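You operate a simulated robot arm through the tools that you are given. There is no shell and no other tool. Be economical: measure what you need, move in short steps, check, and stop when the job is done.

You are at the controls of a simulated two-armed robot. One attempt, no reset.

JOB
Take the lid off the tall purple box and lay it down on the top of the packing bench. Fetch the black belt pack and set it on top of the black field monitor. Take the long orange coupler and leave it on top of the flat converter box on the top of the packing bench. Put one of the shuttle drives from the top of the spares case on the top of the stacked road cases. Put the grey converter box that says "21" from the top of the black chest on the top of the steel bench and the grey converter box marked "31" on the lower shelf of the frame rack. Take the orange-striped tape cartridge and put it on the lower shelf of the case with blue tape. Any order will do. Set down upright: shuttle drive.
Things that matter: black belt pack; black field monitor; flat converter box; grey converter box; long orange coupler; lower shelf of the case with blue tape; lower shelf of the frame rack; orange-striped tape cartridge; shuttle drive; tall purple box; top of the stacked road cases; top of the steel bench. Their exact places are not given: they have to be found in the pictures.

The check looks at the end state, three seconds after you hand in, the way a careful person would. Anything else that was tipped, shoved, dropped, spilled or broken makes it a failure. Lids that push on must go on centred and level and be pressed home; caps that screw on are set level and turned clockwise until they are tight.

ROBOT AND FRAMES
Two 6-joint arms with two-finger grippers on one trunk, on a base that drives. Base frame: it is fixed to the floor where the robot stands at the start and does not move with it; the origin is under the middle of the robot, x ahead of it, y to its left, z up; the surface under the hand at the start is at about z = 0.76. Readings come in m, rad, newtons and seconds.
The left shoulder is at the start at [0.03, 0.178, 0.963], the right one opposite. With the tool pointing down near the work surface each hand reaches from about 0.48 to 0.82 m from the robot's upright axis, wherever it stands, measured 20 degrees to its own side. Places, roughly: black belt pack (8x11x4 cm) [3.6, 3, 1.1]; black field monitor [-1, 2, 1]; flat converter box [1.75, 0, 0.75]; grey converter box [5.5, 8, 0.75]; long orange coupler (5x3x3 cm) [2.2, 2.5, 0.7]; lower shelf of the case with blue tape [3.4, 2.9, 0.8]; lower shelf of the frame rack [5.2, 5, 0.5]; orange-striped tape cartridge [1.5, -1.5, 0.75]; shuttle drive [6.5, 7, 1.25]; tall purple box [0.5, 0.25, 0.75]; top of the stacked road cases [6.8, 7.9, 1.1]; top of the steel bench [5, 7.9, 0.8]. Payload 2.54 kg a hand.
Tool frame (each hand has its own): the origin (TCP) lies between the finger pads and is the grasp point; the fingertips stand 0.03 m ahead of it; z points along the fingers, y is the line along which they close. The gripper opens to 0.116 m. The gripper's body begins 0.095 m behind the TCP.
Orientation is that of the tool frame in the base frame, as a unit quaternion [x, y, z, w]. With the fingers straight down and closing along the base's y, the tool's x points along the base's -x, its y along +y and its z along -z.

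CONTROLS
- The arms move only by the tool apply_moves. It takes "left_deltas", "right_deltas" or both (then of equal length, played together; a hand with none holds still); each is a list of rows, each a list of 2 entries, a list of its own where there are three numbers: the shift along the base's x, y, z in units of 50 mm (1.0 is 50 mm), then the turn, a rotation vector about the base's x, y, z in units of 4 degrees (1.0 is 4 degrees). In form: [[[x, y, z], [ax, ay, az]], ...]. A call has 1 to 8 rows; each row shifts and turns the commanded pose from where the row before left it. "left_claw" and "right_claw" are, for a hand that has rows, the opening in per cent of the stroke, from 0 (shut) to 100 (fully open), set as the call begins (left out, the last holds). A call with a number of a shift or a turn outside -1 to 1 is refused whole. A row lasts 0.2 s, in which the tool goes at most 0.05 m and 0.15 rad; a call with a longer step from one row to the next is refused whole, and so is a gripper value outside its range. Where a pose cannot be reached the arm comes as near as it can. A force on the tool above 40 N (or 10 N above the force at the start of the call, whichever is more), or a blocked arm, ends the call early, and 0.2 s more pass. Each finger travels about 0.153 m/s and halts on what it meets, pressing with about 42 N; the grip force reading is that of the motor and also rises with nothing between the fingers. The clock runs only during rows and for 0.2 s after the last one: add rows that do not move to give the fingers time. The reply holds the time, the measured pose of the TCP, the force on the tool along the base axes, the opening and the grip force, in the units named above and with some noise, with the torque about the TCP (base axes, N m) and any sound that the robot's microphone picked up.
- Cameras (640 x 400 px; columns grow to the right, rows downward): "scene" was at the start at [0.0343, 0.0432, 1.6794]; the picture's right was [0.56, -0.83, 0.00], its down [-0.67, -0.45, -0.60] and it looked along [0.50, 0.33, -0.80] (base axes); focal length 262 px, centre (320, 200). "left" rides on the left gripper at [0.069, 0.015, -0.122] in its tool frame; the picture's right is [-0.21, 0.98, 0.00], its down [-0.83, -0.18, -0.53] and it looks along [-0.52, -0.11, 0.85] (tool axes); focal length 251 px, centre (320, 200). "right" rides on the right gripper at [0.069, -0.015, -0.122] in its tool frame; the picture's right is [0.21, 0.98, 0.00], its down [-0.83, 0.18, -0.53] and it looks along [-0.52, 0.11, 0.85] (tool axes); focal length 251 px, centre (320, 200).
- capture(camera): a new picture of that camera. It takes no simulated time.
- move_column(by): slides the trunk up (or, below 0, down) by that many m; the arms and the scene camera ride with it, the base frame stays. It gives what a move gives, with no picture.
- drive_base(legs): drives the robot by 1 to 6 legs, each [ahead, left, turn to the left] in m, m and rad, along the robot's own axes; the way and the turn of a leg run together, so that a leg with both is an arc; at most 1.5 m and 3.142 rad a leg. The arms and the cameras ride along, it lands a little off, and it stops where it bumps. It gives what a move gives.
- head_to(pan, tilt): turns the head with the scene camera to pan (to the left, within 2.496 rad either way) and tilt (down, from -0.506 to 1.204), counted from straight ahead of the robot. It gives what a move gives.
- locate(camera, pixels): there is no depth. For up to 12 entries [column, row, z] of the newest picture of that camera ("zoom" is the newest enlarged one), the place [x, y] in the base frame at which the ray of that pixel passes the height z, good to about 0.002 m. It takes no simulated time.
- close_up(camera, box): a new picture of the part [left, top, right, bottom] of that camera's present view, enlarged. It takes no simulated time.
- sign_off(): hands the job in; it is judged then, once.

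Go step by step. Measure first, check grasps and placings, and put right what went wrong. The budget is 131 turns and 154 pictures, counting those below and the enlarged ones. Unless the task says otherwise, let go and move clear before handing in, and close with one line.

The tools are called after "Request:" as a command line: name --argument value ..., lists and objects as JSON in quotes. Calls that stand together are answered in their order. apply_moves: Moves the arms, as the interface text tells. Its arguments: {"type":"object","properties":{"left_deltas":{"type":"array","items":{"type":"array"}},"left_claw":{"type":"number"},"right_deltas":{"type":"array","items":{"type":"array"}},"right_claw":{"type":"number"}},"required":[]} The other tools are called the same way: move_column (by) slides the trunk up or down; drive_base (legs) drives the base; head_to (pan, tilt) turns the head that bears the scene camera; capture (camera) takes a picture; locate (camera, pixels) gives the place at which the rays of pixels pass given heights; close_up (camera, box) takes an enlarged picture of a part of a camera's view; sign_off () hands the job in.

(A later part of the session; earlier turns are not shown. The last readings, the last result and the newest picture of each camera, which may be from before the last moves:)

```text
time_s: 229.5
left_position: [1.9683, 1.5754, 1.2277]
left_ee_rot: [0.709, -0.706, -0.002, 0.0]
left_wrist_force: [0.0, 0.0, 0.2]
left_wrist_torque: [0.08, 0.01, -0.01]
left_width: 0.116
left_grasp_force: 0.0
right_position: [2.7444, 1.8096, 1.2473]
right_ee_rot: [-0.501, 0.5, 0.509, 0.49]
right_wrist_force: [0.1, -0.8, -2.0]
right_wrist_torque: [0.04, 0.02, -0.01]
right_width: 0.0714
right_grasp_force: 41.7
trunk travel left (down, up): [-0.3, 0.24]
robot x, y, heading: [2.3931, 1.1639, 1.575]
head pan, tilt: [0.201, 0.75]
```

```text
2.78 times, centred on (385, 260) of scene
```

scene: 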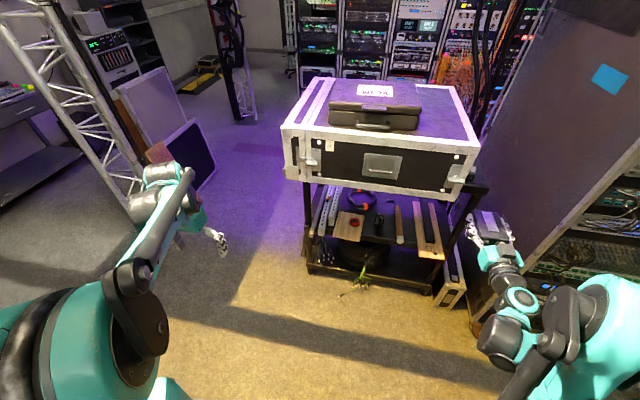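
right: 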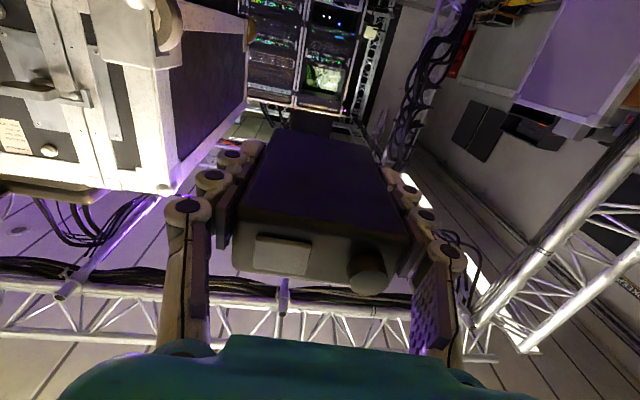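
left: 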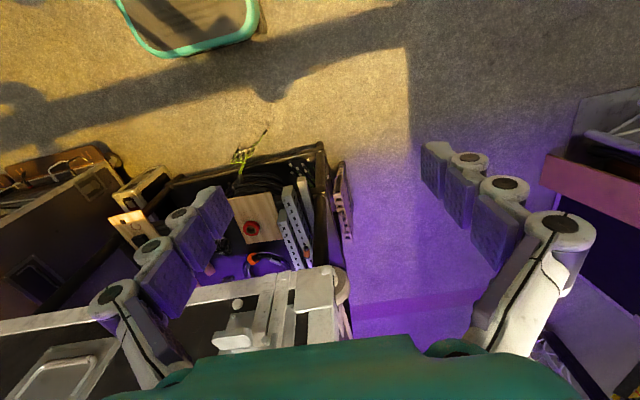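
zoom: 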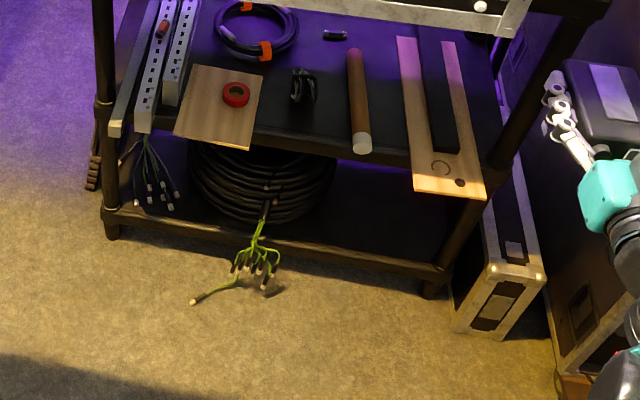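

An orange item sits on the slotted strip at zoom (162,28), the likely coupler. I zoom in on it and re-check the case corners.

Request:
locate --camera "scene" --pixels '[[305, 184, 0.9], [452, 199, 0.9], [305, 184, 0.85], [452, 199, 0.85]]'

Request:
close_up --camera "scene" --box '[295, 170, 391, 230]'

```text
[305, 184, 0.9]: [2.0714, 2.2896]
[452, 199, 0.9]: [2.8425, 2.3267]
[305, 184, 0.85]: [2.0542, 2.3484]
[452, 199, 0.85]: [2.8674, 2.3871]
```

```text
6.67 times, centred on (343, 200) of scene
```

zoom: 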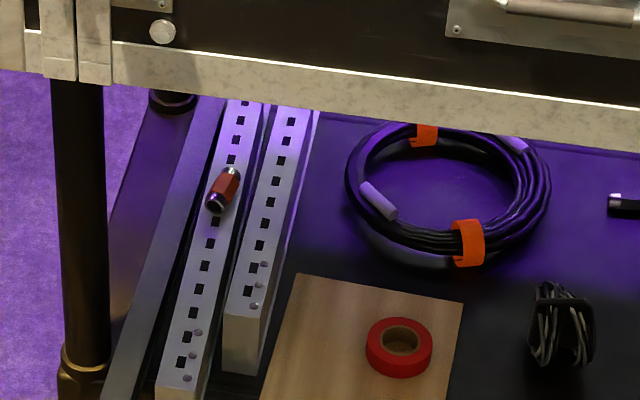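

The coupler is found lying on the slotted strip at zoom (223,190). The held pack would be in the way there, so I deliver the belt pack to the monitor first.

Request:
locate --camera "zoom" --pixels '[[213, 206, 0.715], [235, 172, 0.715], [223, 190, 0.715], [223, 190, 0.73], [223, 190, 0.7]]'

Request:
drive_base --legs '[[0, 1.5, 0], [0, 1.05, 0], [0, 0, 1.566], [0, -0.3, 0]]'

Request:
head_to --pan -0.3 --tilt 0.5

Request:
capture --camera "scene"

```text
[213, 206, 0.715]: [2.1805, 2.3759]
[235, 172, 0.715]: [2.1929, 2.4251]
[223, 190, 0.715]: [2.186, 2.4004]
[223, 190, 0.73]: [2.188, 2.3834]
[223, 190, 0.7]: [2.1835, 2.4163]
```

```text
time_s: 247.3
left_position: [-0.5683, 1.0069, 1.2282]
left_ee_rot: [1.0, -0.007, 0.0, 0.001]
left_wrist_force: [-0.3, -0.4, 0.0]
left_wrist_torque: [-0.02, 0.01, 0.0]
left_width: 0.1161
left_grasp_force: 0.1
right_position: [-0.7912, 1.7873, 1.2465]
right_ee_rot: [0.708, -0.006, -0.706, 0.008]
right_wrist_force: [-0.2, -0.2, -2.2]
right_wrist_torque: [0.02, 0.03, 0.03]
right_width: 0.0711
right_grasp_force: 42.8
trunk travel left (down, up): [-0.3, 0.24]
robot x, y, heading: [-0.1469, 1.422, 3.127]
head pan, tilt: [0.201, 0.75]
```

```text
time_s: 248.2
left_position: [-0.5691, 1.0071, 1.2294]
left_ee_rot: [1.0, -0.007, -0.001, 0.002]
left_wrist_force: [-0.3, 0.8, 1.1]
left_wrist_torque: [0.02, 0.02, 0.01]
left_width: 0.116
left_grasp_force: 0.1
right_position: [-0.7904, 1.7884, 1.2476]
right_ee_rot: [0.708, -0.005, -0.706, 0.007]
right_wrist_force: [0.3, -0.3, -2.6]
right_wrist_torque: [0.0, 0.03, -0.04]
right_width: 0.071
right_grasp_force: 42.4
trunk travel left (down, up): [-0.3, 0.24]
robot x, y, heading: [-0.1461, 1.4241, 3.123]
head pan, tilt: [-0.3, 0.499]
```

```text
66 pictures are left
```

scene: 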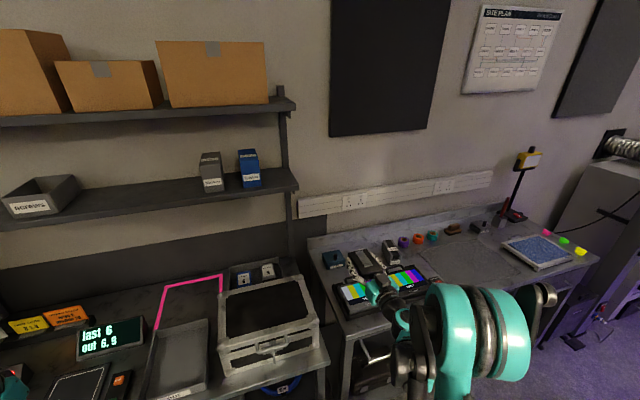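

Request:
close_up --camera "scene" --box '[300, 220, 460, 320]'

Request:
capture --camera "left"

Request:
close_up --camera "scene" --box '[0, 240, 340, 400]'

```text
4.00 times, centred on (380, 270) of scene
```

zoom: 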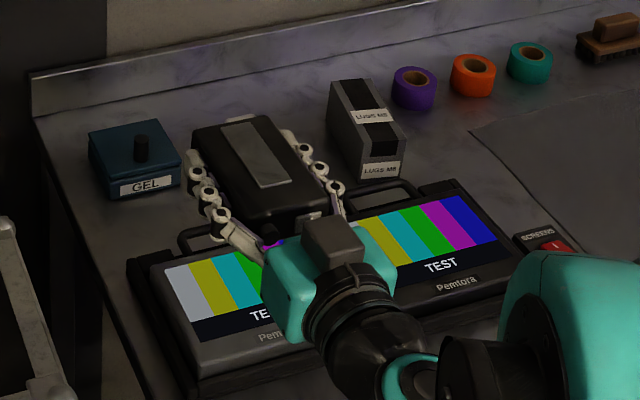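

```text
64 pictures are left
```

left: 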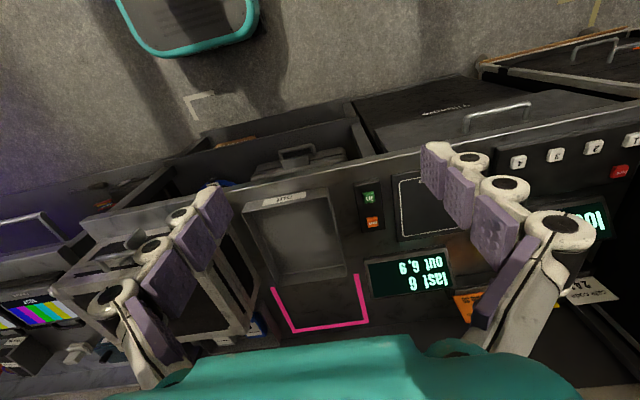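

```text
1.88 times, centred on (170, 320) of scene
```

zoom: 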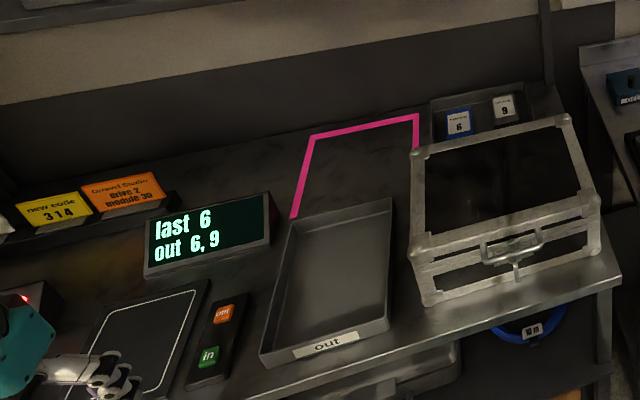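

Of the two colour-bar monitors, the right one (bezel at zoom (470,280)) is black, the left one grey. I raise the trunk 0.2 m for a second viewpoint.

Request:
locate --camera "scene" --pixels '[[413.7, 265, 0.9], [413.7, 265, 1.0], [428.7, 283, 0.9], [428.7, 283, 1.0]]'

Request:
move_column --by 0.22

Request:
capture --camera "scene"

Request:
close_up --camera "scene" --box '[300, 270, 460, 370]'

```text
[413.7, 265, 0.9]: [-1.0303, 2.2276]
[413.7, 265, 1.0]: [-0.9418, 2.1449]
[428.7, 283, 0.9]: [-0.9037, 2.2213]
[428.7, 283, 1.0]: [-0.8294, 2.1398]
```

```text
time_s: 250.6
left_position: [-0.5701, 1.0072, 1.4485]
left_ee_rot: [1.0, -0.006, 0.0, 0.001]
left_wrist_force: [-0.2, 0.3, 0.1]
left_wrist_torque: [-0.03, 0.0, 0.02]
left_width: 0.1157
left_grasp_force: 0.0
right_position: [-0.7906, 1.7886, 1.4672]
right_ee_rot: [0.708, -0.005, -0.706, 0.007]
right_wrist_force: [-0.5, -0.2, -2.0]
right_wrist_torque: [0.01, 0.02, -0.01]
right_width: 0.0715
right_grasp_force: 42.1
trunk travel left (down, up): [-0.52, 0.02]
robot x, y, heading: [-0.1535, 1.4278, 3.127]
head pan, tilt: [-0.3, 0.499]
```

```text
62 pictures are left
```

scene: 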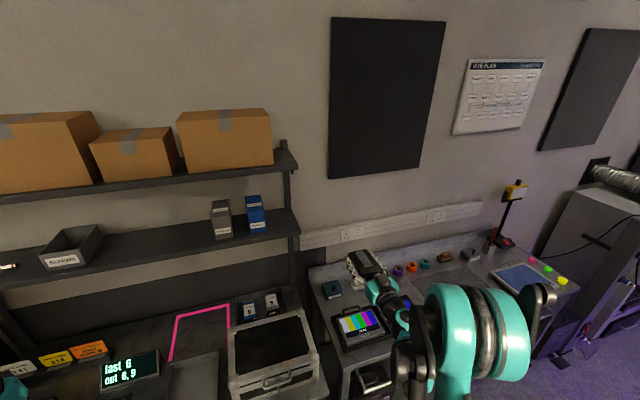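

```text
4.00 times, centred on (380, 320) of scene
```

zoom: 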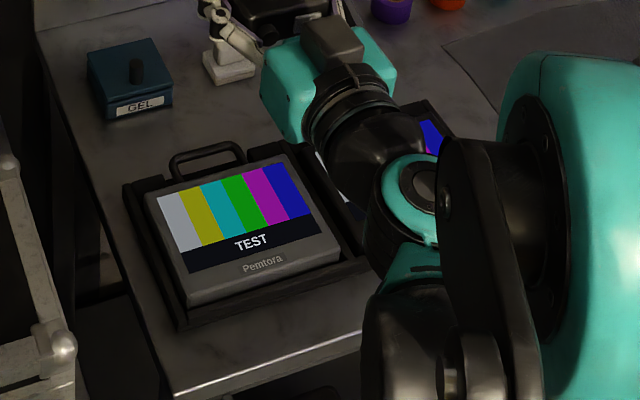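

The arm hides the black monitor, so I turn the robot right to see it past the left side.

Request:
drive_base --legs '[[0, 0, -1.0]]'

Request:
head_to --pan 0.25 --tilt 0.75

Request:
capture --camera "scene"

Request:
capture --camera "left"

```text
time_s: 253.5
left_position: [-0.7293, 1.5474, 1.4494]
left_ee_rot: [0.876, -0.482, -0.001, 0.001]
left_wrist_force: [-1.1, -0.2, -0.4]
left_wrist_torque: [0.0, -0.03, 0.0]
left_width: 0.1162
left_grasp_force: 0.1
right_position: [-0.1961, 2.1589, 1.4675]
right_ee_rot: [-0.62, 0.342, 0.624, 0.331]
right_wrist_force: [0.5, 0.3, -2.1]
right_wrist_torque: [0.02, 0.0, 0.01]
right_width: 0.0711
right_grasp_force: 42.7
trunk travel left (down, up): [-0.52, 0.02]
robot x, y, heading: [-0.1455, 1.426, 2.13]
head pan, tilt: [-0.3, 0.499]
```

```text
time_s: 254.4
left_position: [-0.7287, 1.5481, 1.4471]
left_ee_rot: [0.876, -0.482, 0.0, 0.0]
left_wrist_force: [0.5, 0.2, 0.6]
left_wrist_torque: [-0.01, -0.01, -0.01]
left_width: 0.1161
left_grasp_force: 0.1
right_position: [-0.195, 2.1594, 1.4662]
right_ee_rot: [-0.62, 0.342, 0.624, 0.331]
right_wrist_force: [-0.4, -0.3, -1.7]
right_wrist_torque: [-0.02, 0.03, -0.02]
right_width: 0.0711
right_grasp_force: 41.8
trunk travel left (down, up): [-0.52, 0.02]
robot x, y, heading: [-0.1456, 1.4248, 2.134]
head pan, tilt: [0.25, 0.75]
```

```text
60 pictures are left
```

scene: 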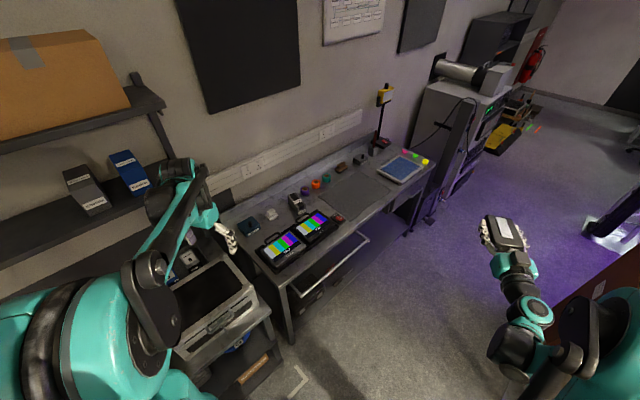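

```text
59 pictures are left
```

left: 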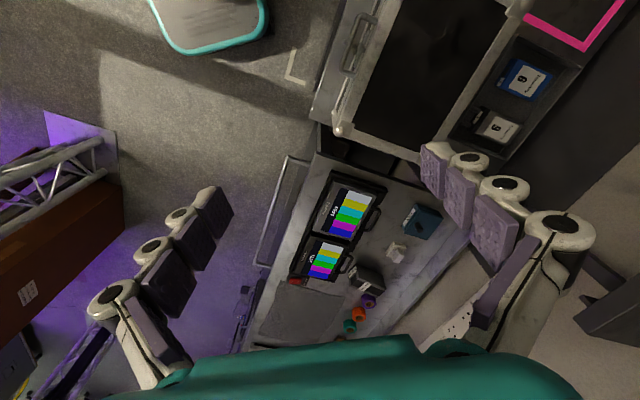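

Both cameras now see the monitors; I enlarge each.

Request:
close_up --camera "scene" --box '[250, 190, 362, 260]'

Request:
close_up --camera "left" --box '[270, 165, 398, 290]'

```text
5.71 times, centred on (306, 225) of scene
```

zoom: 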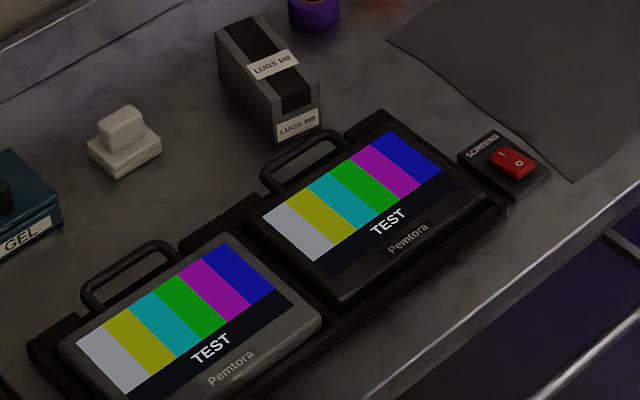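

```text
3.20 times, centred on (334, 228) of left
```

zoom: 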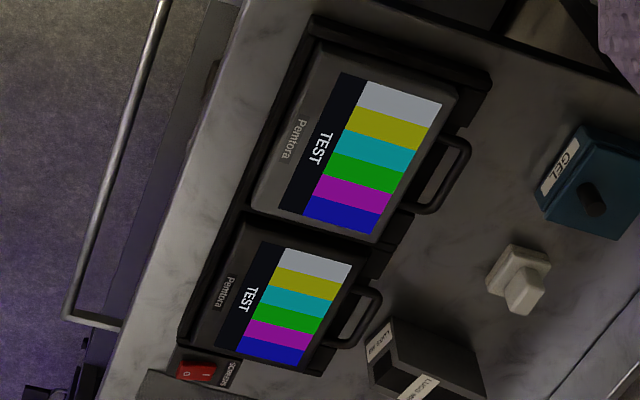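

Request:
locate --camera "scene" --pixels '[[295.8, 227.6, 0.8], [318.3, 213.1, 0.8], [330.5, 221.8, 0.8], [305.1, 238.7, 0.8], [295.8, 227.6, 0.9], [318.3, 213.1, 0.9], [330.5, 221.8, 0.9], [305.1, 238.7, 0.9]]'

Request:
locate --camera "left" --pixels '[[344, 244.3, 0.8], [328.4, 280.2, 0.8], [301.5, 273.6, 0.8], [315.9, 241.4, 0.8], [344, 244.3, 0.9], [328.4, 280.2, 0.9], [301.5, 273.6, 0.9], [315.9, 241.4, 0.9]]'

```text
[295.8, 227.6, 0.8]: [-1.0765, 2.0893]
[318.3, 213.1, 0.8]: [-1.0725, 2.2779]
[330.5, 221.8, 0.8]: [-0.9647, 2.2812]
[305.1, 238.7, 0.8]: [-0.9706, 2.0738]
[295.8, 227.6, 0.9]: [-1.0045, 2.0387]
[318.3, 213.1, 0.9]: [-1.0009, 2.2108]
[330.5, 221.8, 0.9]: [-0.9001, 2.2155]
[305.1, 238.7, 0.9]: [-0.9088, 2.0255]
```

```text
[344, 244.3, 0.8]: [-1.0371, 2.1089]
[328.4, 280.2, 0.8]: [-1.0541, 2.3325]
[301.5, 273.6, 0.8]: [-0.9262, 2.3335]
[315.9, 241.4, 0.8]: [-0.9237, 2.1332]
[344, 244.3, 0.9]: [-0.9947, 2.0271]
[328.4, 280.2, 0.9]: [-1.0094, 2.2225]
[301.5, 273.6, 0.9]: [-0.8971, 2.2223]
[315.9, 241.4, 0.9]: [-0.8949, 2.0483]
```

The monitor's top is flat at z≈0.905, centre about (-0.945,2.12). I turn back, line up, raise the left hand out of the way, and lower the trunk.

Request:
drive_base --legs '[[0, 0, 1.007], [0, -0.33, 0], [0.135, 0, 0]]'

Request:
apply_moves --left_deltas '[[[0.2, 0, 0.8], [0, 0, 0]], [[0.2, 0, 0.8], [0, 0, 0]], [[0.2, 0, 0.8], [0, 0, 0]], [[0.2, 0, 0.8], [0, 0, 0]], [[0, 0, 0.8], [0, 0, 0]]]'

Request:
move_column --by -0.4

Request:
head_to --pan -0.45 --tilt 0.6

Request:
close_up --camera "scene" --box '[200, 150, 480, 330]'

```text
time_s: 260.1
left_position: [-0.7035, 1.3452, 1.4485]
left_ee_rot: [1.0, -0.014, -0.001, 0.001]
left_wrist_force: [0.1, 0.4, 0.0]
left_wrist_torque: [-0.01, 0.01, 0.02]
left_width: 0.1159
left_grasp_force: 0.1
right_position: [-0.9133, 2.1281, 1.4684]
right_ee_rot: [0.708, -0.011, -0.707, 0.002]
right_wrist_force: [-0.3, 0.2, -1.6]
right_wrist_torque: [0.03, 0.04, 0.01]
right_width: 0.071
right_grasp_force: 41.9
trunk travel left (down, up): [-0.52, 0.02]
robot x, y, heading: [-0.2763, 1.7526, 3.119]
head pan, tilt: [0.25, 0.75]
```

```text
time_s: 261.2
left_position: [-0.6651, 1.3447, 1.6491]
left_ee_rot: [1.0, -0.014, 0.0, 0.001]
left_wrist_force: [-0.4, -0.5, -0.6]
left_wrist_torque: [0.0, -0.01, 0.02]
left_width: 0.1158
left_grasp_force: 0.0
right_position: [-0.9141, 2.1293, 1.4666]
right_ee_rot: [0.708, -0.011, -0.706, 0.001]
right_wrist_force: [-0.2, 1.1, -2.7]
right_wrist_torque: [0.02, 0.06, -0.02]
right_width: 0.0711
right_grasp_force: 42.2
trunk travel left (down, up): [-0.52, 0.02]
robot x, y, heading: [-0.2779, 1.7614, 3.116]
head pan, tilt: [0.25, 0.75]
```

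```text
time_s: 265.1
left_position: [-0.6641, 1.3454, 1.2487]
left_ee_rot: [1.0, -0.013, 0.001, 0.001]
left_wrist_force: [-0.5, -0.5, -0.7]
left_wrist_torque: [0.0, -0.01, 0.01]
left_width: 0.116
left_grasp_force: 0.1
right_position: [-0.9146, 2.1288, 1.0661]
right_ee_rot: [0.708, -0.01, -0.706, 0.002]
right_wrist_force: [-0.1, 0.7, -2.7]
right_wrist_torque: [0.01, 0.05, 0.0]
right_width: 0.0711
right_grasp_force: 41.5
trunk travel left (down, up): [-0.12, 0.42]
robot x, y, heading: [-0.2764, 1.7547, 3.111]
head pan, tilt: [0.25, 0.75]
```

```text
time_s: 266.1
left_position: [-0.6647, 1.3449, 1.2491]
left_ee_rot: [1.0, -0.014, 0.0, 0.001]
left_wrist_force: [-0.8, -0.1, 0.6]
left_wrist_torque: [-0.01, 0.02, -0.01]
left_width: 0.116
left_grasp_force: 0.0
right_position: [-0.9143, 2.1287, 1.0674]
right_ee_rot: [0.708, -0.011, -0.706, 0.002]
right_wrist_force: [-0.4, -0.4, -2.9]
right_wrist_torque: [-0.01, 0.03, 0.03]
right_width: 0.071
right_grasp_force: 41.4
trunk travel left (down, up): [-0.12, 0.42]
robot x, y, heading: [-0.2779, 1.7608, 3.11]
head pan, tilt: [-0.45, 0.6]
```

```text
2.22 times, centred on (340, 240) of scene
```

zoom: 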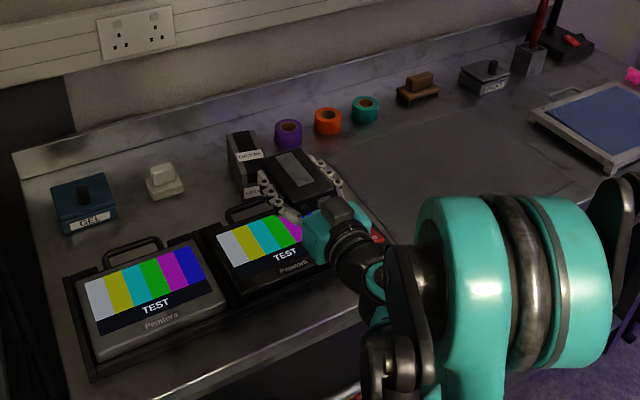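

Pack is above the monitor. I shift slightly and lower towards z 0.96, then check.

Request:
apply_moves --right_deltas '[[[-0.3, -0.15, -0.5], [0, 0, 0]], [[-0.1, 0, -0.5], [0, 0, 0]], [[0, 0, -0.5], [0, 0, 0]], [[0, 0, -0.5], [0, 0, 0]], [[0, 0, 0], [0, 0, 0]]]'

Request:
close_up --camera "scene" --box '[260, 180, 420, 300]'

Request:
capture --camera "right"

```text
time_s: 267.4
left_position: [-0.6641, 1.3443, 1.2483]
left_ee_rot: [1.0, -0.014, -0.002, 0.001]
left_wrist_force: [-0.5, -0.6, 0.0]
left_wrist_torque: [-0.02, 0.02, -0.01]
left_width: 0.1161
left_grasp_force: 0.2
right_position: [-0.9517, 2.1265, 0.9824]
right_ee_rot: [0.709, -0.01, -0.706, 0.002]
right_wrist_force: [0.7, -1.0, -2.1]
right_wrist_torque: [0.0, 0.02, -0.01]
right_width: 0.0712
right_grasp_force: 42.3
right hand out of reach, approached as far as the arm can: row 3, 4
trunk travel left (down, up): [-0.12, 0.42]
robot x, y, heading: [-0.2778, 1.7561, 3.113]
head pan, tilt: [-0.45, 0.6]
```

```text
3.33 times, centred on (340, 240) of scene
```

zoom: 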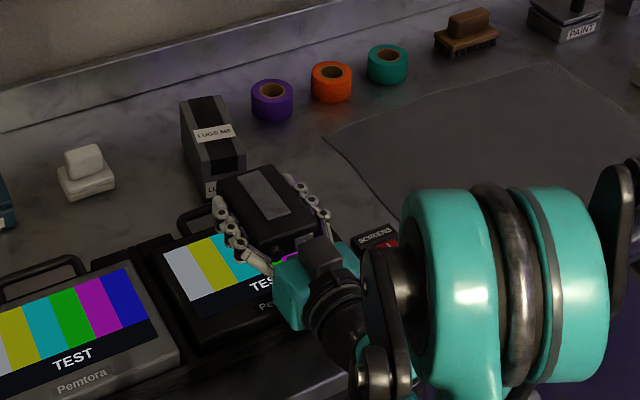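

```text
54 pictures are left
```

right: 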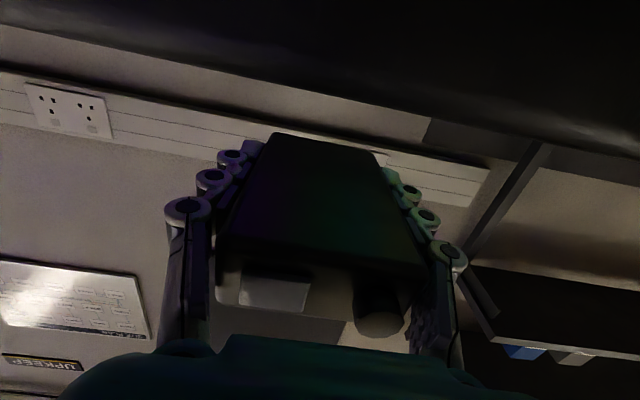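

I shift back 2 cm and lower with the trunk, watching the force.

Request:
apply_moves --right_deltas '[[[0.4, -0.1, 0], [0, 0, 0]], [[0, 0, 0], [0, 0, 0]]]'

Request:
move_column --by -0.03

Request:
move_column --by -0.012

```text
time_s: 267.9
left_position: [-0.6672, 1.3455, 1.2472]
left_ee_rot: [1.0, -0.014, 0.0, 0.0]
left_wrist_force: [-0.2, 0.1, 0.3]
left_wrist_torque: [-0.02, -0.03, -0.01]
left_width: 0.1159
left_grasp_force: 0.0
right_position: [-0.9405, 2.1292, 0.9935]
right_ee_rot: [0.709, -0.011, -0.705, 0.002]
right_wrist_force: [0.4, 0.6, -2.0]
right_wrist_torque: [-0.02, 0.02, 0.03]
right_width: 0.0708
right_grasp_force: 42.0
right hand out of reach, approached as far as the arm can: row 1
trunk travel left (down, up): [-0.12, 0.42]
robot x, y, heading: [-0.2815, 1.7548, 3.111]
head pan, tilt: [-0.45, 0.6]
```

```text
time_s: 268.5
left_position: [-0.6637, 1.3444, 1.2283]
left_ee_rot: [1.0, -0.014, -0.001, 0.002]
left_wrist_force: [0.1, 0.4, 0.1]
left_wrist_torque: [-0.02, -0.03, -0.01]
left_width: 0.116
left_grasp_force: 0.0
right_position: [-0.9396, 2.1292, 0.9758]
right_ee_rot: [0.708, -0.012, -0.707, 0.002]
right_wrist_force: [2.2, -3.1, 16.7]
right_wrist_torque: [-0.19, -2.74, -0.48]
right_width: 0.071
right_grasp_force: 42.1
trunk travel left (down, up): [-0.1, 0.44]
robot x, y, heading: [-0.2813, 1.7559, 3.115]
head pan, tilt: [-0.45, 0.6]
stopped: the force on the tool passed its limit at 99 N (the readings are from after the stop); the commanded pose is now the measured one
```

```text
time_s: 268.8
left_position: [-0.6647, 1.3448, 1.2266]
left_ee_rot: [1.0, -0.014, -0.002, 0.0]
left_wrist_force: [0.0, 0.2, 0.0]
left_wrist_torque: [-0.02, 0.02, -0.04]
left_width: 0.1158
left_grasp_force: 0.1
right_position: [-0.9395, 2.1286, 0.9746]
right_ee_rot: [-0.707, 0.011, 0.707, -0.002]
right_wrist_force: [1.4, -1.8, 26.5]
right_wrist_torque: [0.09, -3.85, -0.16]
right_width: 0.0712
right_grasp_force: 42.2
trunk travel left (down, up): [-0.098, 0.442]
robot x, y, heading: [-0.2803, 1.7556, 3.112]
head pan, tilt: [-0.45, 0.6]
stopped: the force on the tool passed its limit at 65 N (the readings are from after the stop); the commanded pose is now the measured one
```

Contact came early (torque -3.85 N·m: 0.15 m behind the TCP), so the underside of the hand meets the desk. I lift clear and locate the desk front edge.

Request:
move_column --by 0.06

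Request:
locate --camera "left" --pixels '[[284, 243.6, 0.86], [270, 281, 0.86], [283, 278, 0.905], [291, 265, 0.87], [300, 240, 0.905]]'

Request:
close_up --camera "scene" --box '[260, 180, 420, 300]'

```text
time_s: 269.8
left_position: [-0.6666, 1.3454, 1.2862]
left_ee_rot: [1.0, -0.014, -0.001, 0.001]
left_wrist_force: [0.4, -0.8, 0.5]
left_wrist_torque: [0.01, -0.03, -0.01]
left_width: 0.1161
left_grasp_force: 0.1
right_position: [-0.9419, 2.1301, 1.0349]
right_ee_rot: [0.708, -0.011, -0.706, 0.001]
right_wrist_force: [-0.5, -0.5, -3.1]
right_wrist_torque: [0.01, 0.06, 0.0]
right_width: 0.071
right_grasp_force: 42.1
trunk travel left (down, up): [-0.158, 0.382]
robot x, y, heading: [-0.2844, 1.7568, 3.114]
head pan, tilt: [-0.45, 0.6]
```

```text
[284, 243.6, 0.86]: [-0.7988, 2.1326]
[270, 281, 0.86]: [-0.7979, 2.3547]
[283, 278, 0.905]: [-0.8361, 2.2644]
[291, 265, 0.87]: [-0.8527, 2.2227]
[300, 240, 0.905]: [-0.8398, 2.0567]
```

```text
3.33 times, centred on (340, 240) of scene
```

zoom: 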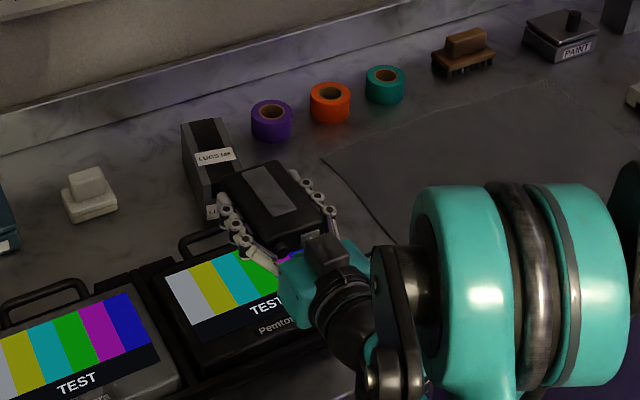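

The desk edge is at x≈-0.80, right under the wrist. I tilt the fingers 16° downward so the wrist clears, then lower so the pack's front edge touches the monitor first.

Request:
apply_moves --right_deltas '[[[0.1, -0.1, 0], [0, -1, 0]], [[0.1, -0.1, 0], [0, -1, 0]], [[0.1, 0, 0], [0, -1, 0]], [[0, 0, 0], [0, -1, 0]], [[0, 0, -0.3], [0, 0, 0]], [[0, 0, -0.3], [0, 0, 0]], [[0, 0, -0.3], [0, 0, 0]], [[0, 0, 0], [0, 0, 0]]]'

Request:
close_up --camera "scene" --box '[260, 180, 420, 300]'

```text
time_s: 271.6
left_position: [-0.6651, 1.3448, 1.2877]
left_ee_rot: [1.0, -0.014, -0.001, 0.001]
left_wrist_force: [0.2, -0.2, 0.6]
left_wrist_torque: [0.08, 0.01, 0.01]
left_width: 0.1157
left_grasp_force: 0.1
right_position: [-0.9241, 2.1199, 0.9891]
right_ee_rot: [0.799, -0.01, -0.601, 0.001]
right_wrist_force: [0.3, -0.2, -2.2]
right_wrist_torque: [-0.01, 0.02, -0.02]
right_width: 0.0712
right_grasp_force: 42.1
trunk travel left (down, up): [-0.158, 0.382]
robot x, y, heading: [-0.2817, 1.7586, 3.119]
head pan, tilt: [-0.45, 0.6]
```

```text
3.33 times, centred on (340, 240) of scene
```

zoom: 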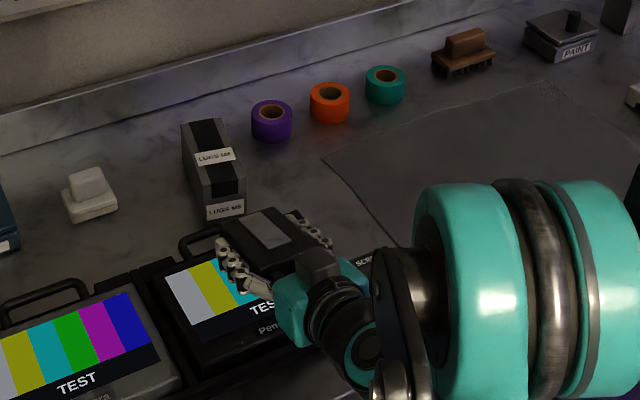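

Good clearance and the pack is over the screen. I lower in small steps to contact.

Request:
apply_moves --right_deltas '[[[0, 0, -0.25], [0, 0, 0]], [[0, 0, -0.25], [0, 0, 0]], [[0, 0, -0.1], [0, 0, 0]], [[0, 0, -0.1], [0, 0, 0]], [[0, 0, -0.08], [0, 0, 0]], [[0, 0, 0], [0, 0, 0]]]'

```text
time_s: 273.0
left_position: [-0.6665, 1.3452, 1.2863]
left_ee_rot: [1.0, -0.014, -0.001, 0.0]
left_wrist_force: [-0.3, -0.4, 0.9]
left_wrist_torque: [0.0, -0.02, 0.0]
left_width: 0.1158
left_grasp_force: 0.0
right_position: [-0.9367, 2.1238, 0.9608]
right_ee_rot: [0.799, -0.011, -0.602, 0.0]
right_wrist_force: [-0.8, -0.3, -2.1]
right_wrist_torque: [-0.02, 0.03, 0.01]
right_width: 0.0708
right_grasp_force: 41.5
right hand out of reach, approached as far as the arm can: row 2, 3, 4
trunk travel left (down, up): [-0.158, 0.382]
robot x, y, heading: [-0.2826, 1.7563, 3.113]
head pan, tilt: [-0.45, 0.6]
```

Arm limit reached at z 0.961; I continue down with the trunk in small amounts.

Request:
move_column --by -0.012

Request:
move_column --by -0.006

Request:
close_up --camera "scene" --box '[280, 200, 400, 290]'

```text
time_s: 273.6
left_position: [-0.6656, 1.3452, 1.2751]
left_ee_rot: [1.0, -0.015, -0.001, 0.001]
left_wrist_force: [0.8, -0.3, 0.1]
left_wrist_torque: [-0.04, -0.03, 0.01]
left_width: 0.1157
left_grasp_force: 0.1
right_position: [-0.9352, 2.1236, 0.9477]
right_ee_rot: [0.8, -0.011, -0.6, 0.001]
right_wrist_force: [-0.3, -0.2, -2.5]
right_wrist_torque: [-0.01, 0.03, 0.01]
right_width: 0.0712
right_grasp_force: 41.9
trunk travel left (down, up): [-0.146, 0.394]
robot x, y, heading: [-0.2783, 1.7541, 3.113]
head pan, tilt: [-0.45, 0.6]
```

```text
time_s: 274.1
left_position: [-0.663, 1.3436, 1.2701]
left_ee_rot: [1.0, -0.014, -0.002, 0.0]
left_wrist_force: [0.1, 0.0, -0.1]
left_wrist_torque: [-0.01, 0.01, 0.0]
left_width: 0.1159
left_grasp_force: 0.0
right_position: [-0.9349, 2.1244, 0.9463]
right_ee_rot: [0.798, -0.01, -0.602, 0.001]
right_wrist_force: [-5.8, 1.4, 25.8]
right_wrist_torque: [0.5, 1.25, 0.07]
right_width: 0.0713
right_grasp_force: 42.2
trunk travel left (down, up): [-0.14, 0.4]
robot x, y, heading: [-0.2783, 1.7562, 3.114]
head pan, tilt: [-0.45, 0.6]
```

```text
4.44 times, centred on (340, 245) of scene
```

zoom: 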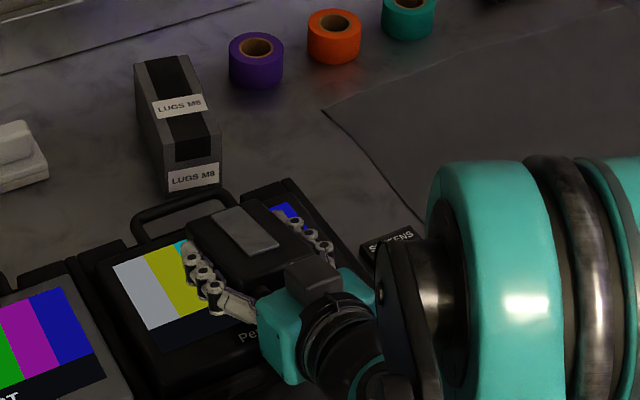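

Front edge contact (26 N). I ease up a hair and open just enough for the pack to settle between the fingers.

Request:
apply_moves --right_deltas '[[[0, 0, 0.02], [0, 0, 0]], [[0, 0, 0], [0, 0, 0]], [[0, 0, 0], [0, 0, 0]]]' --right_claw 72

Request:
close_up --camera "scene" --box '[280, 200, 400, 290]'

```text
time_s: 274.9
left_position: [-0.6658, 1.3453, 1.2691]
left_ee_rot: [1.0, -0.014, -0.001, 0.0]
left_wrist_force: [0.6, 0.9, 1.1]
left_wrist_torque: [-0.01, -0.01, 0.02]
left_width: 0.1163
left_grasp_force: 0.1
right_position: [-0.9363, 2.1249, 0.944]
right_ee_rot: [0.799, -0.011, -0.601, 0.0]
right_wrist_force: [0.3, 0.0, -0.2]
right_wrist_torque: [0.01, 0.02, 0.01]
right_width: 0.0836
right_grasp_force: 0.1
trunk travel left (down, up): [-0.14, 0.4]
robot x, y, heading: [-0.2809, 1.7552, 3.117]
head pan, tilt: [-0.45, 0.6]
```

```text
4.44 times, centred on (340, 245) of scene
```

zoom: 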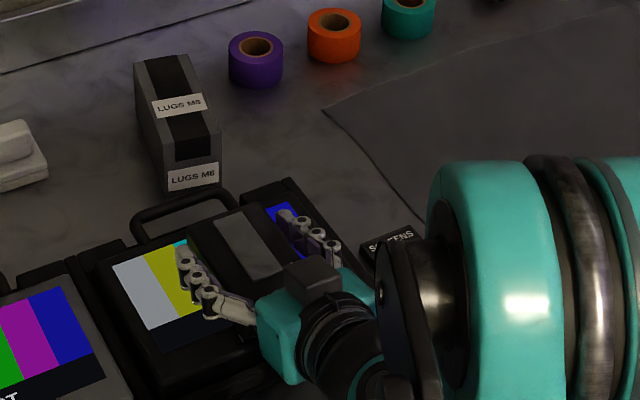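

The pack lies flat on the monitor. I retreat along the finger direction, then raise.

Request:
apply_moves --right_deltas '[[[0.5, 0, 0.17], [0, 0, 0]], [[0.7, 0, 0.25], [0, 0, 0]], [[0.7, 0, 0.3], [0, 0, 0]], [[0.4, 0, 0.8], [0, 0, 0]], [[0, 0, 0.9], [0, 0, 0]], [[0, 0, 0.9], [0, 0, 0]]]' --right_claw 85

Request:
move_column --by 0.15

Request:
close_up --camera "scene" --box '[240, 200, 420, 330]'

```text
time_s: 276.4
left_position: [-0.6637, 1.3439, 1.2687]
left_ee_rot: [1.0, -0.014, -0.001, 0.0]
left_wrist_force: [-0.4, 0.6, -0.1]
left_wrist_torque: [0.01, 0.06, -0.01]
left_width: 0.1158
left_grasp_force: 0.1
right_position: [-0.8351, 2.1325, 1.1286]
right_ee_rot: [0.799, -0.011, -0.601, -0.001]
right_wrist_force: [0.0, 0.0, -0.2]
right_wrist_torque: [-0.01, -0.01, 0.01]
right_width: 0.0989
right_grasp_force: 0.0
right hand out of reach, approached as far as the arm can: row 1, 2, 3
trunk travel left (down, up): [-0.14, 0.4]
robot x, y, heading: [-0.2792, 1.7524, 3.113]
head pan, tilt: [-0.45, 0.6]
```

```text
time_s: 278.1
left_position: [-0.6663, 1.3443, 1.4184]
left_ee_rot: [1.0, -0.013, -0.001, 0.001]
left_wrist_force: [0.5, 0.0, 0.4]
left_wrist_torque: [0.01, 0.01, 0.01]
left_width: 0.1158
left_grasp_force: 0.1
right_position: [-0.8356, 2.1336, 1.2769]
right_ee_rot: [0.799, -0.011, -0.601, 0.0]
right_wrist_force: [-0.4, 0.4, 0.4]
right_wrist_torque: [-0.06, 0.03, 0.01]
right_width: 0.0986
right_grasp_force: 0.0
trunk travel left (down, up): [-0.29, 0.25]
robot x, y, heading: [-0.2802, 1.7549, 3.115]
head pan, tilt: [-0.45, 0.6]
```

```text
3.08 times, centred on (330, 265) of scene
```

zoom: 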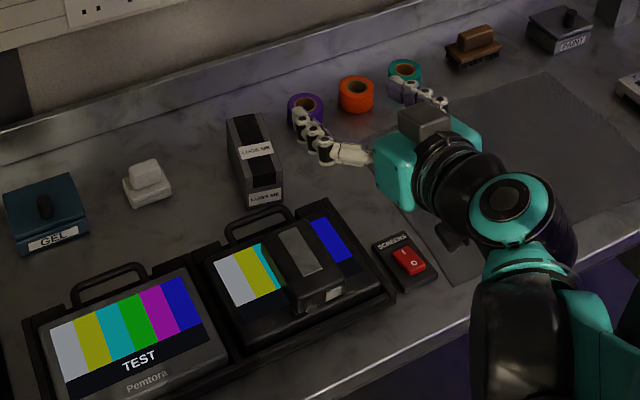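

The belt pack lies flat on the black monitor. I keep the right hand tilted (now 40° down) for the coupler and drive to the cart's south-west side.

Request:
apply_moves --right_deltas '[[[0, 0, 0], [0, -1, 0]], [[0, 0, 0], [0, -1, 0]], [[0, 0, 0], [0, -1, 0]], [[0, 0, 0], [0, -1, 0]], [[0, 0, 0], [0, -1, 0]], [[0, 0, 0], [0, -1, 0]]]' --right_claw 60

Request:
drive_base --legs '[[-0.2, 0, 0], [0, 0.45, 0], [0, 0, -1.543], [0, -1.5, 0], [0, -0.45, 0]]'

Request:
head_to --pan -0.3 --tilt 0.55

Request:
move_column --by -0.2

Request:
capture --camera "scene"

Request:
capture --camera "right"

```text
time_s: 279.5
left_position: [-0.6661, 1.3456, 1.4186]
left_ee_rot: [1.0, -0.014, -0.001, 0.002]
left_wrist_force: [0.1, -1.0, -0.1]
left_wrist_torque: [0.0, -0.02, -0.02]
left_width: 0.1158
left_grasp_force: 0.2
right_position: [-0.8364, 2.1321, 1.2765]
right_ee_rot: [0.908, -0.011, -0.419, -0.002]
right_wrist_force: [0.1, 0.0, 1.0]
right_wrist_torque: [-0.03, -0.02, 0.0]
right_width: 0.0696
right_grasp_force: 0.1
trunk travel left (down, up): [-0.29, 0.25]
robot x, y, heading: [-0.2787, 1.7563, 3.113]
head pan, tilt: [-0.45, 0.6]
```

```text
time_s: 296.6
left_position: [1.4328, 1.6435, 1.4197]
left_ee_rot: [-0.703, 0.711, 0.001, -0.001]
left_wrist_force: [-0.4, -0.4, 0.7]
left_wrist_torque: [0.0, 0.03, 0.02]
left_width: 0.1158
left_grasp_force: 0.1
right_position: [2.2177, 1.8274, 1.2771]
right_ee_rot: [-0.64, 0.643, 0.3, 0.296]
right_wrist_force: [1.1, -0.4, 0.1]
right_wrist_torque: [0.01, 0.01, 0.01]
right_width: 0.0694
right_grasp_force: 0.0
trunk travel left (down, up): [-0.29, 0.25]
robot x, y, heading: [1.8514, 1.2643, 1.563]
head pan, tilt: [-0.45, 0.6]
```

```text
time_s: 297.2
left_position: [1.4328, 1.6449, 1.4185]
left_ee_rot: [-0.704, 0.711, 0.001, 0.001]
left_wrist_force: [0.2, 0.2, -0.6]
left_wrist_torque: [0.03, -0.01, -0.02]
left_width: 0.116
left_grasp_force: 0.1
right_position: [2.2173, 1.828, 1.2762]
right_ee_rot: [-0.64, 0.643, 0.299, 0.296]
right_wrist_force: [0.4, 0.0, -0.1]
right_wrist_torque: [0.02, 0.0, 0.0]
right_width: 0.0697
right_grasp_force: 0.1
trunk travel left (down, up): [-0.29, 0.25]
robot x, y, heading: [1.8506, 1.2661, 1.562]
head pan, tilt: [-0.3, 0.55]
```

```text
time_s: 299.4
left_position: [1.4326, 1.6429, 1.2199]
left_ee_rot: [-0.703, 0.711, 0.002, 0.0]
left_wrist_force: [-0.1, 0.1, -0.5]
left_wrist_torque: [-0.01, 0.0, -0.02]
left_width: 0.1161
left_grasp_force: 0.1
right_position: [2.2174, 1.8294, 1.0762]
right_ee_rot: [-0.64, 0.643, 0.299, 0.296]
right_wrist_force: [0.0, 0.4, -0.3]
right_wrist_torque: [0.01, -0.01, 0.0]
right_width: 0.0696
right_grasp_force: 0.0
trunk travel left (down, up): [-0.09, 0.45]
robot x, y, heading: [1.8522, 1.2661, 1.561]
head pan, tilt: [-0.3, 0.55]
```

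```text
48 pictures are left
```

scene: 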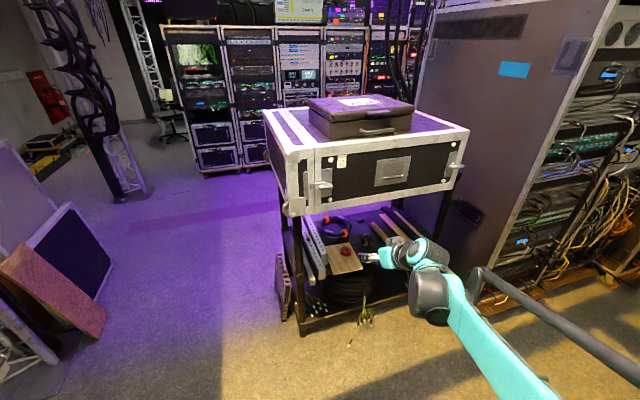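

```text
47 pictures are left
```

right: 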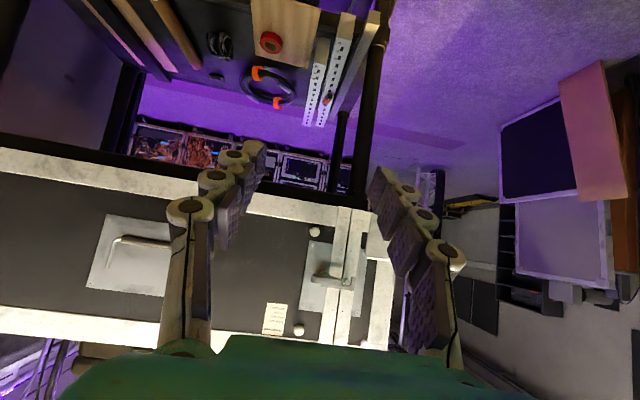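

The right camera sees the coupler at about (329,97). I enlarge in both cameras.

Request:
close_up --camera "right" --box '[288, 65, 368, 115]'

Request:
locate --camera "zoom" --pixels '[[320, 200, 0.72]]'

Request:
close_up --camera "scene" --box '[290, 205, 354, 245]'

```text
8.00 times, centred on (328, 90) of right
```

zoom: 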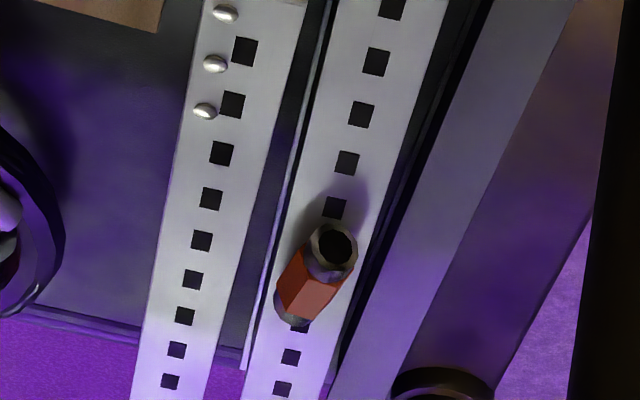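

```text
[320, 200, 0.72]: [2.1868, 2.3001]
```

```text
10.00 times, centred on (322, 225) of scene
```

zoom: 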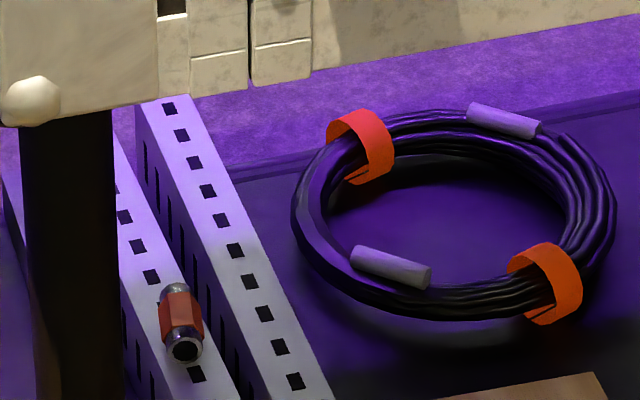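

Request:
locate --camera "right" --pixels '[[330.1, 96, 0.68], [327.4, 100.6, 0.68], [324.6, 103.1, 0.68], [330.1, 96, 0.72], [327.4, 100.6, 0.72], [324.6, 103.1, 0.72]]'

Request:
locate --camera "scene" --pixels '[[308.5, 239.8, 0.68], [308, 237, 0.68], [307.5, 234, 0.68], [308.5, 239.8, 0.72], [308, 237, 0.72], [307.5, 234, 0.72]]'

```text
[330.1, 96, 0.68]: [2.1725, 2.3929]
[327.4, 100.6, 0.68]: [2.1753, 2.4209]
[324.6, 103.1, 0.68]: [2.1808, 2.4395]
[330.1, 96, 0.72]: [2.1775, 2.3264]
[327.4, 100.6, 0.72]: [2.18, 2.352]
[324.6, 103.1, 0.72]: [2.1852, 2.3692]
```

```text
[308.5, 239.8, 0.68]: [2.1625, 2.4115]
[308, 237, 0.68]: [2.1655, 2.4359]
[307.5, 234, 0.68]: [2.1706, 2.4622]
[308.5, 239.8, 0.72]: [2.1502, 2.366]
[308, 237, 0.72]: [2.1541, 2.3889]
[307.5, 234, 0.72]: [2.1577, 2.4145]
```

Three views agree: coupler centre (2.173,2.465,0.655), axis ~12° off y. I lower the trunk, extend and lower the arm with a -12° yaw, and then approach.

Request:
move_column --by -0.085

Request:
apply_moves --right_deltas '[[[0, 0.4, -0.6], [0, 0, -1]], [[0, 0.4, -0.6], [0, 0, -1]], [[0, 0.4, -0.6], [0, 0, -1]], [[0, 0.4, -0.6], [0, 0, 0]], [[0, 0.4, -0.6], [0, 0, 0]], [[0, 0.4, -0.6], [0, 0, 0]], [[0, 0.4, -0.6], [0, 0, 0]], [[0, 0.3, -0.6], [0, 0, 0]]]' --right_claw 45

Request:
drive_base --legs '[[0.25, 0.02, 0]]'

Request:
capture --camera "right"

```text
time_s: 300.6
left_position: [1.4327, 1.6427, 1.134]
left_ee_rot: [-0.703, 0.711, 0.001, 0.0]
left_wrist_force: [0.7, 1.5, 0.0]
left_wrist_torque: [-0.03, -0.01, 0.02]
left_width: 0.1159
left_grasp_force: 0.0
right_position: [2.2171, 1.8288, 0.9911]
right_ee_rot: [-0.64, 0.643, 0.298, 0.297]
right_wrist_force: [0.4, 1.0, 0.2]
right_wrist_torque: [0.02, -0.03, -0.01]
right_width: 0.0698
right_grasp_force: 0.0
trunk travel left (down, up): [-0.005, 0.535]
robot x, y, heading: [1.8542, 1.2671, 1.569]
head pan, tilt: [-0.3, 0.55]
```

```text
time_s: 302.4
left_position: [1.4328, 1.643, 1.1337]
left_ee_rot: [-0.703, 0.711, 0.001, -0.001]
left_wrist_force: [-0.4, 0.2, -0.2]
left_wrist_torque: [-0.05, 0.03, -0.02]
left_width: 0.1161
left_grasp_force: 0.0
right_position: [2.2179, 1.9846, 0.7499]
right_ee_rot: [-0.569, 0.707, 0.266, 0.326]
right_wrist_force: [-0.5, 1.0, 0.2]
right_wrist_torque: [-0.01, -0.01, 0.0]
right_width: 0.0521
right_grasp_force: 0.0
trunk travel left (down, up): [-0.005, 0.535]
robot x, y, heading: [1.8505, 1.2632, 1.559]
head pan, tilt: [-0.3, 0.55]
```

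```text
time_s: 304.3
left_position: [1.4144, 1.8958, 1.1334]
left_ee_rot: [-0.704, 0.71, 0.001, -0.001]
left_wrist_force: [-0.2, 1.0, 0.1]
left_wrist_torque: [-0.04, -0.01, 0.03]
left_width: 0.1159
left_grasp_force: 0.2
right_position: [2.1997, 2.2368, 0.7496]
right_ee_rot: [-0.57, 0.706, 0.267, 0.325]
right_wrist_force: [-0.2, 1.1, -1.2]
right_wrist_torque: [-0.01, 0.02, 0.02]
right_width: 0.0522
right_grasp_force: 0.0
trunk travel left (down, up): [-0.005, 0.535]
robot x, y, heading: [1.8352, 1.5196, 1.564]
head pan, tilt: [-0.3, 0.55]
```

```text
44 pictures are left
```

right: 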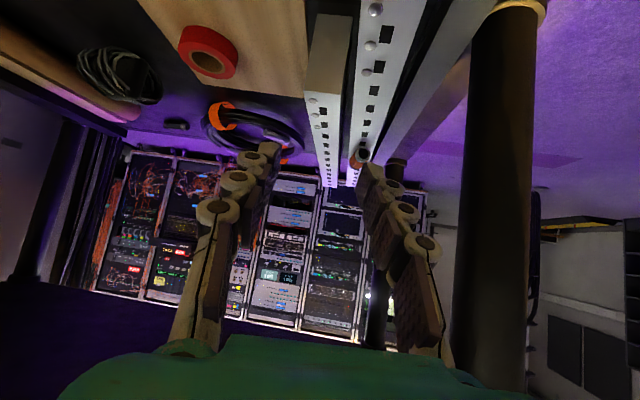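

The cart's post is close on the -x side, so I locate its edge before going on.

Request:
locate --camera "scene" --pixels '[[301.5, 237, 0.72], [292, 237, 0.72], [301.5, 230, 0.75]]'

Request:
apply_moves --right_deltas '[[[0, 0, 0], [0, 0, 1]], [[0, 0, 0], [0, 0, 1]], [[0, 0, 0], [0, 0, 1]], [[-0.2, 0, 0], [0, 0, 1]], [[-0.2, 0, 0], [0, 0, 0]]]'

Request:
capture --camera "right"

```text
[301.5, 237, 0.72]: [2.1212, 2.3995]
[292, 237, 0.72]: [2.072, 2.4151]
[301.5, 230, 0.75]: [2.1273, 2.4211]
```

```text
time_s: 305.5
left_position: [1.4141, 1.8949, 1.1329]
left_ee_rot: [-0.704, 0.71, 0.002, 0.0]
left_wrist_force: [-0.1, 0.4, -0.6]
left_wrist_torque: [-0.01, -0.02, 0.05]
left_width: 0.1161
left_grasp_force: 0.0
right_position: [2.1793, 2.2365, 0.7502]
right_ee_rot: [0.663, -0.619, -0.31, -0.285]
right_wrist_force: [-0.4, -0.3, 0.7]
right_wrist_torque: [-0.04, 0.0, 0.02]
right_width: 0.0523
right_grasp_force: 0.0
trunk travel left (down, up): [-0.005, 0.535]
robot x, y, heading: [1.8331, 1.5149, 1.562]
head pan, tilt: [-0.3, 0.55]
```

```text
43 pictures are left
```

right: 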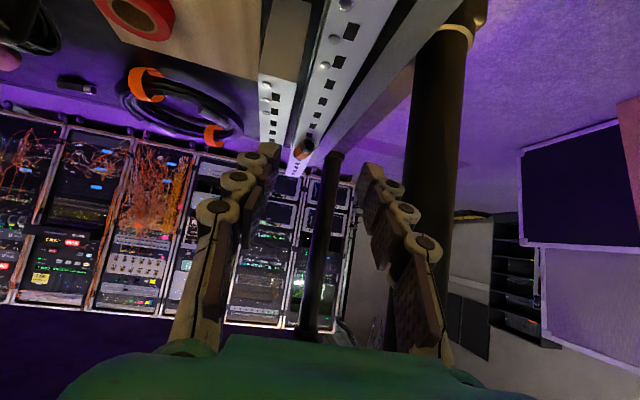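

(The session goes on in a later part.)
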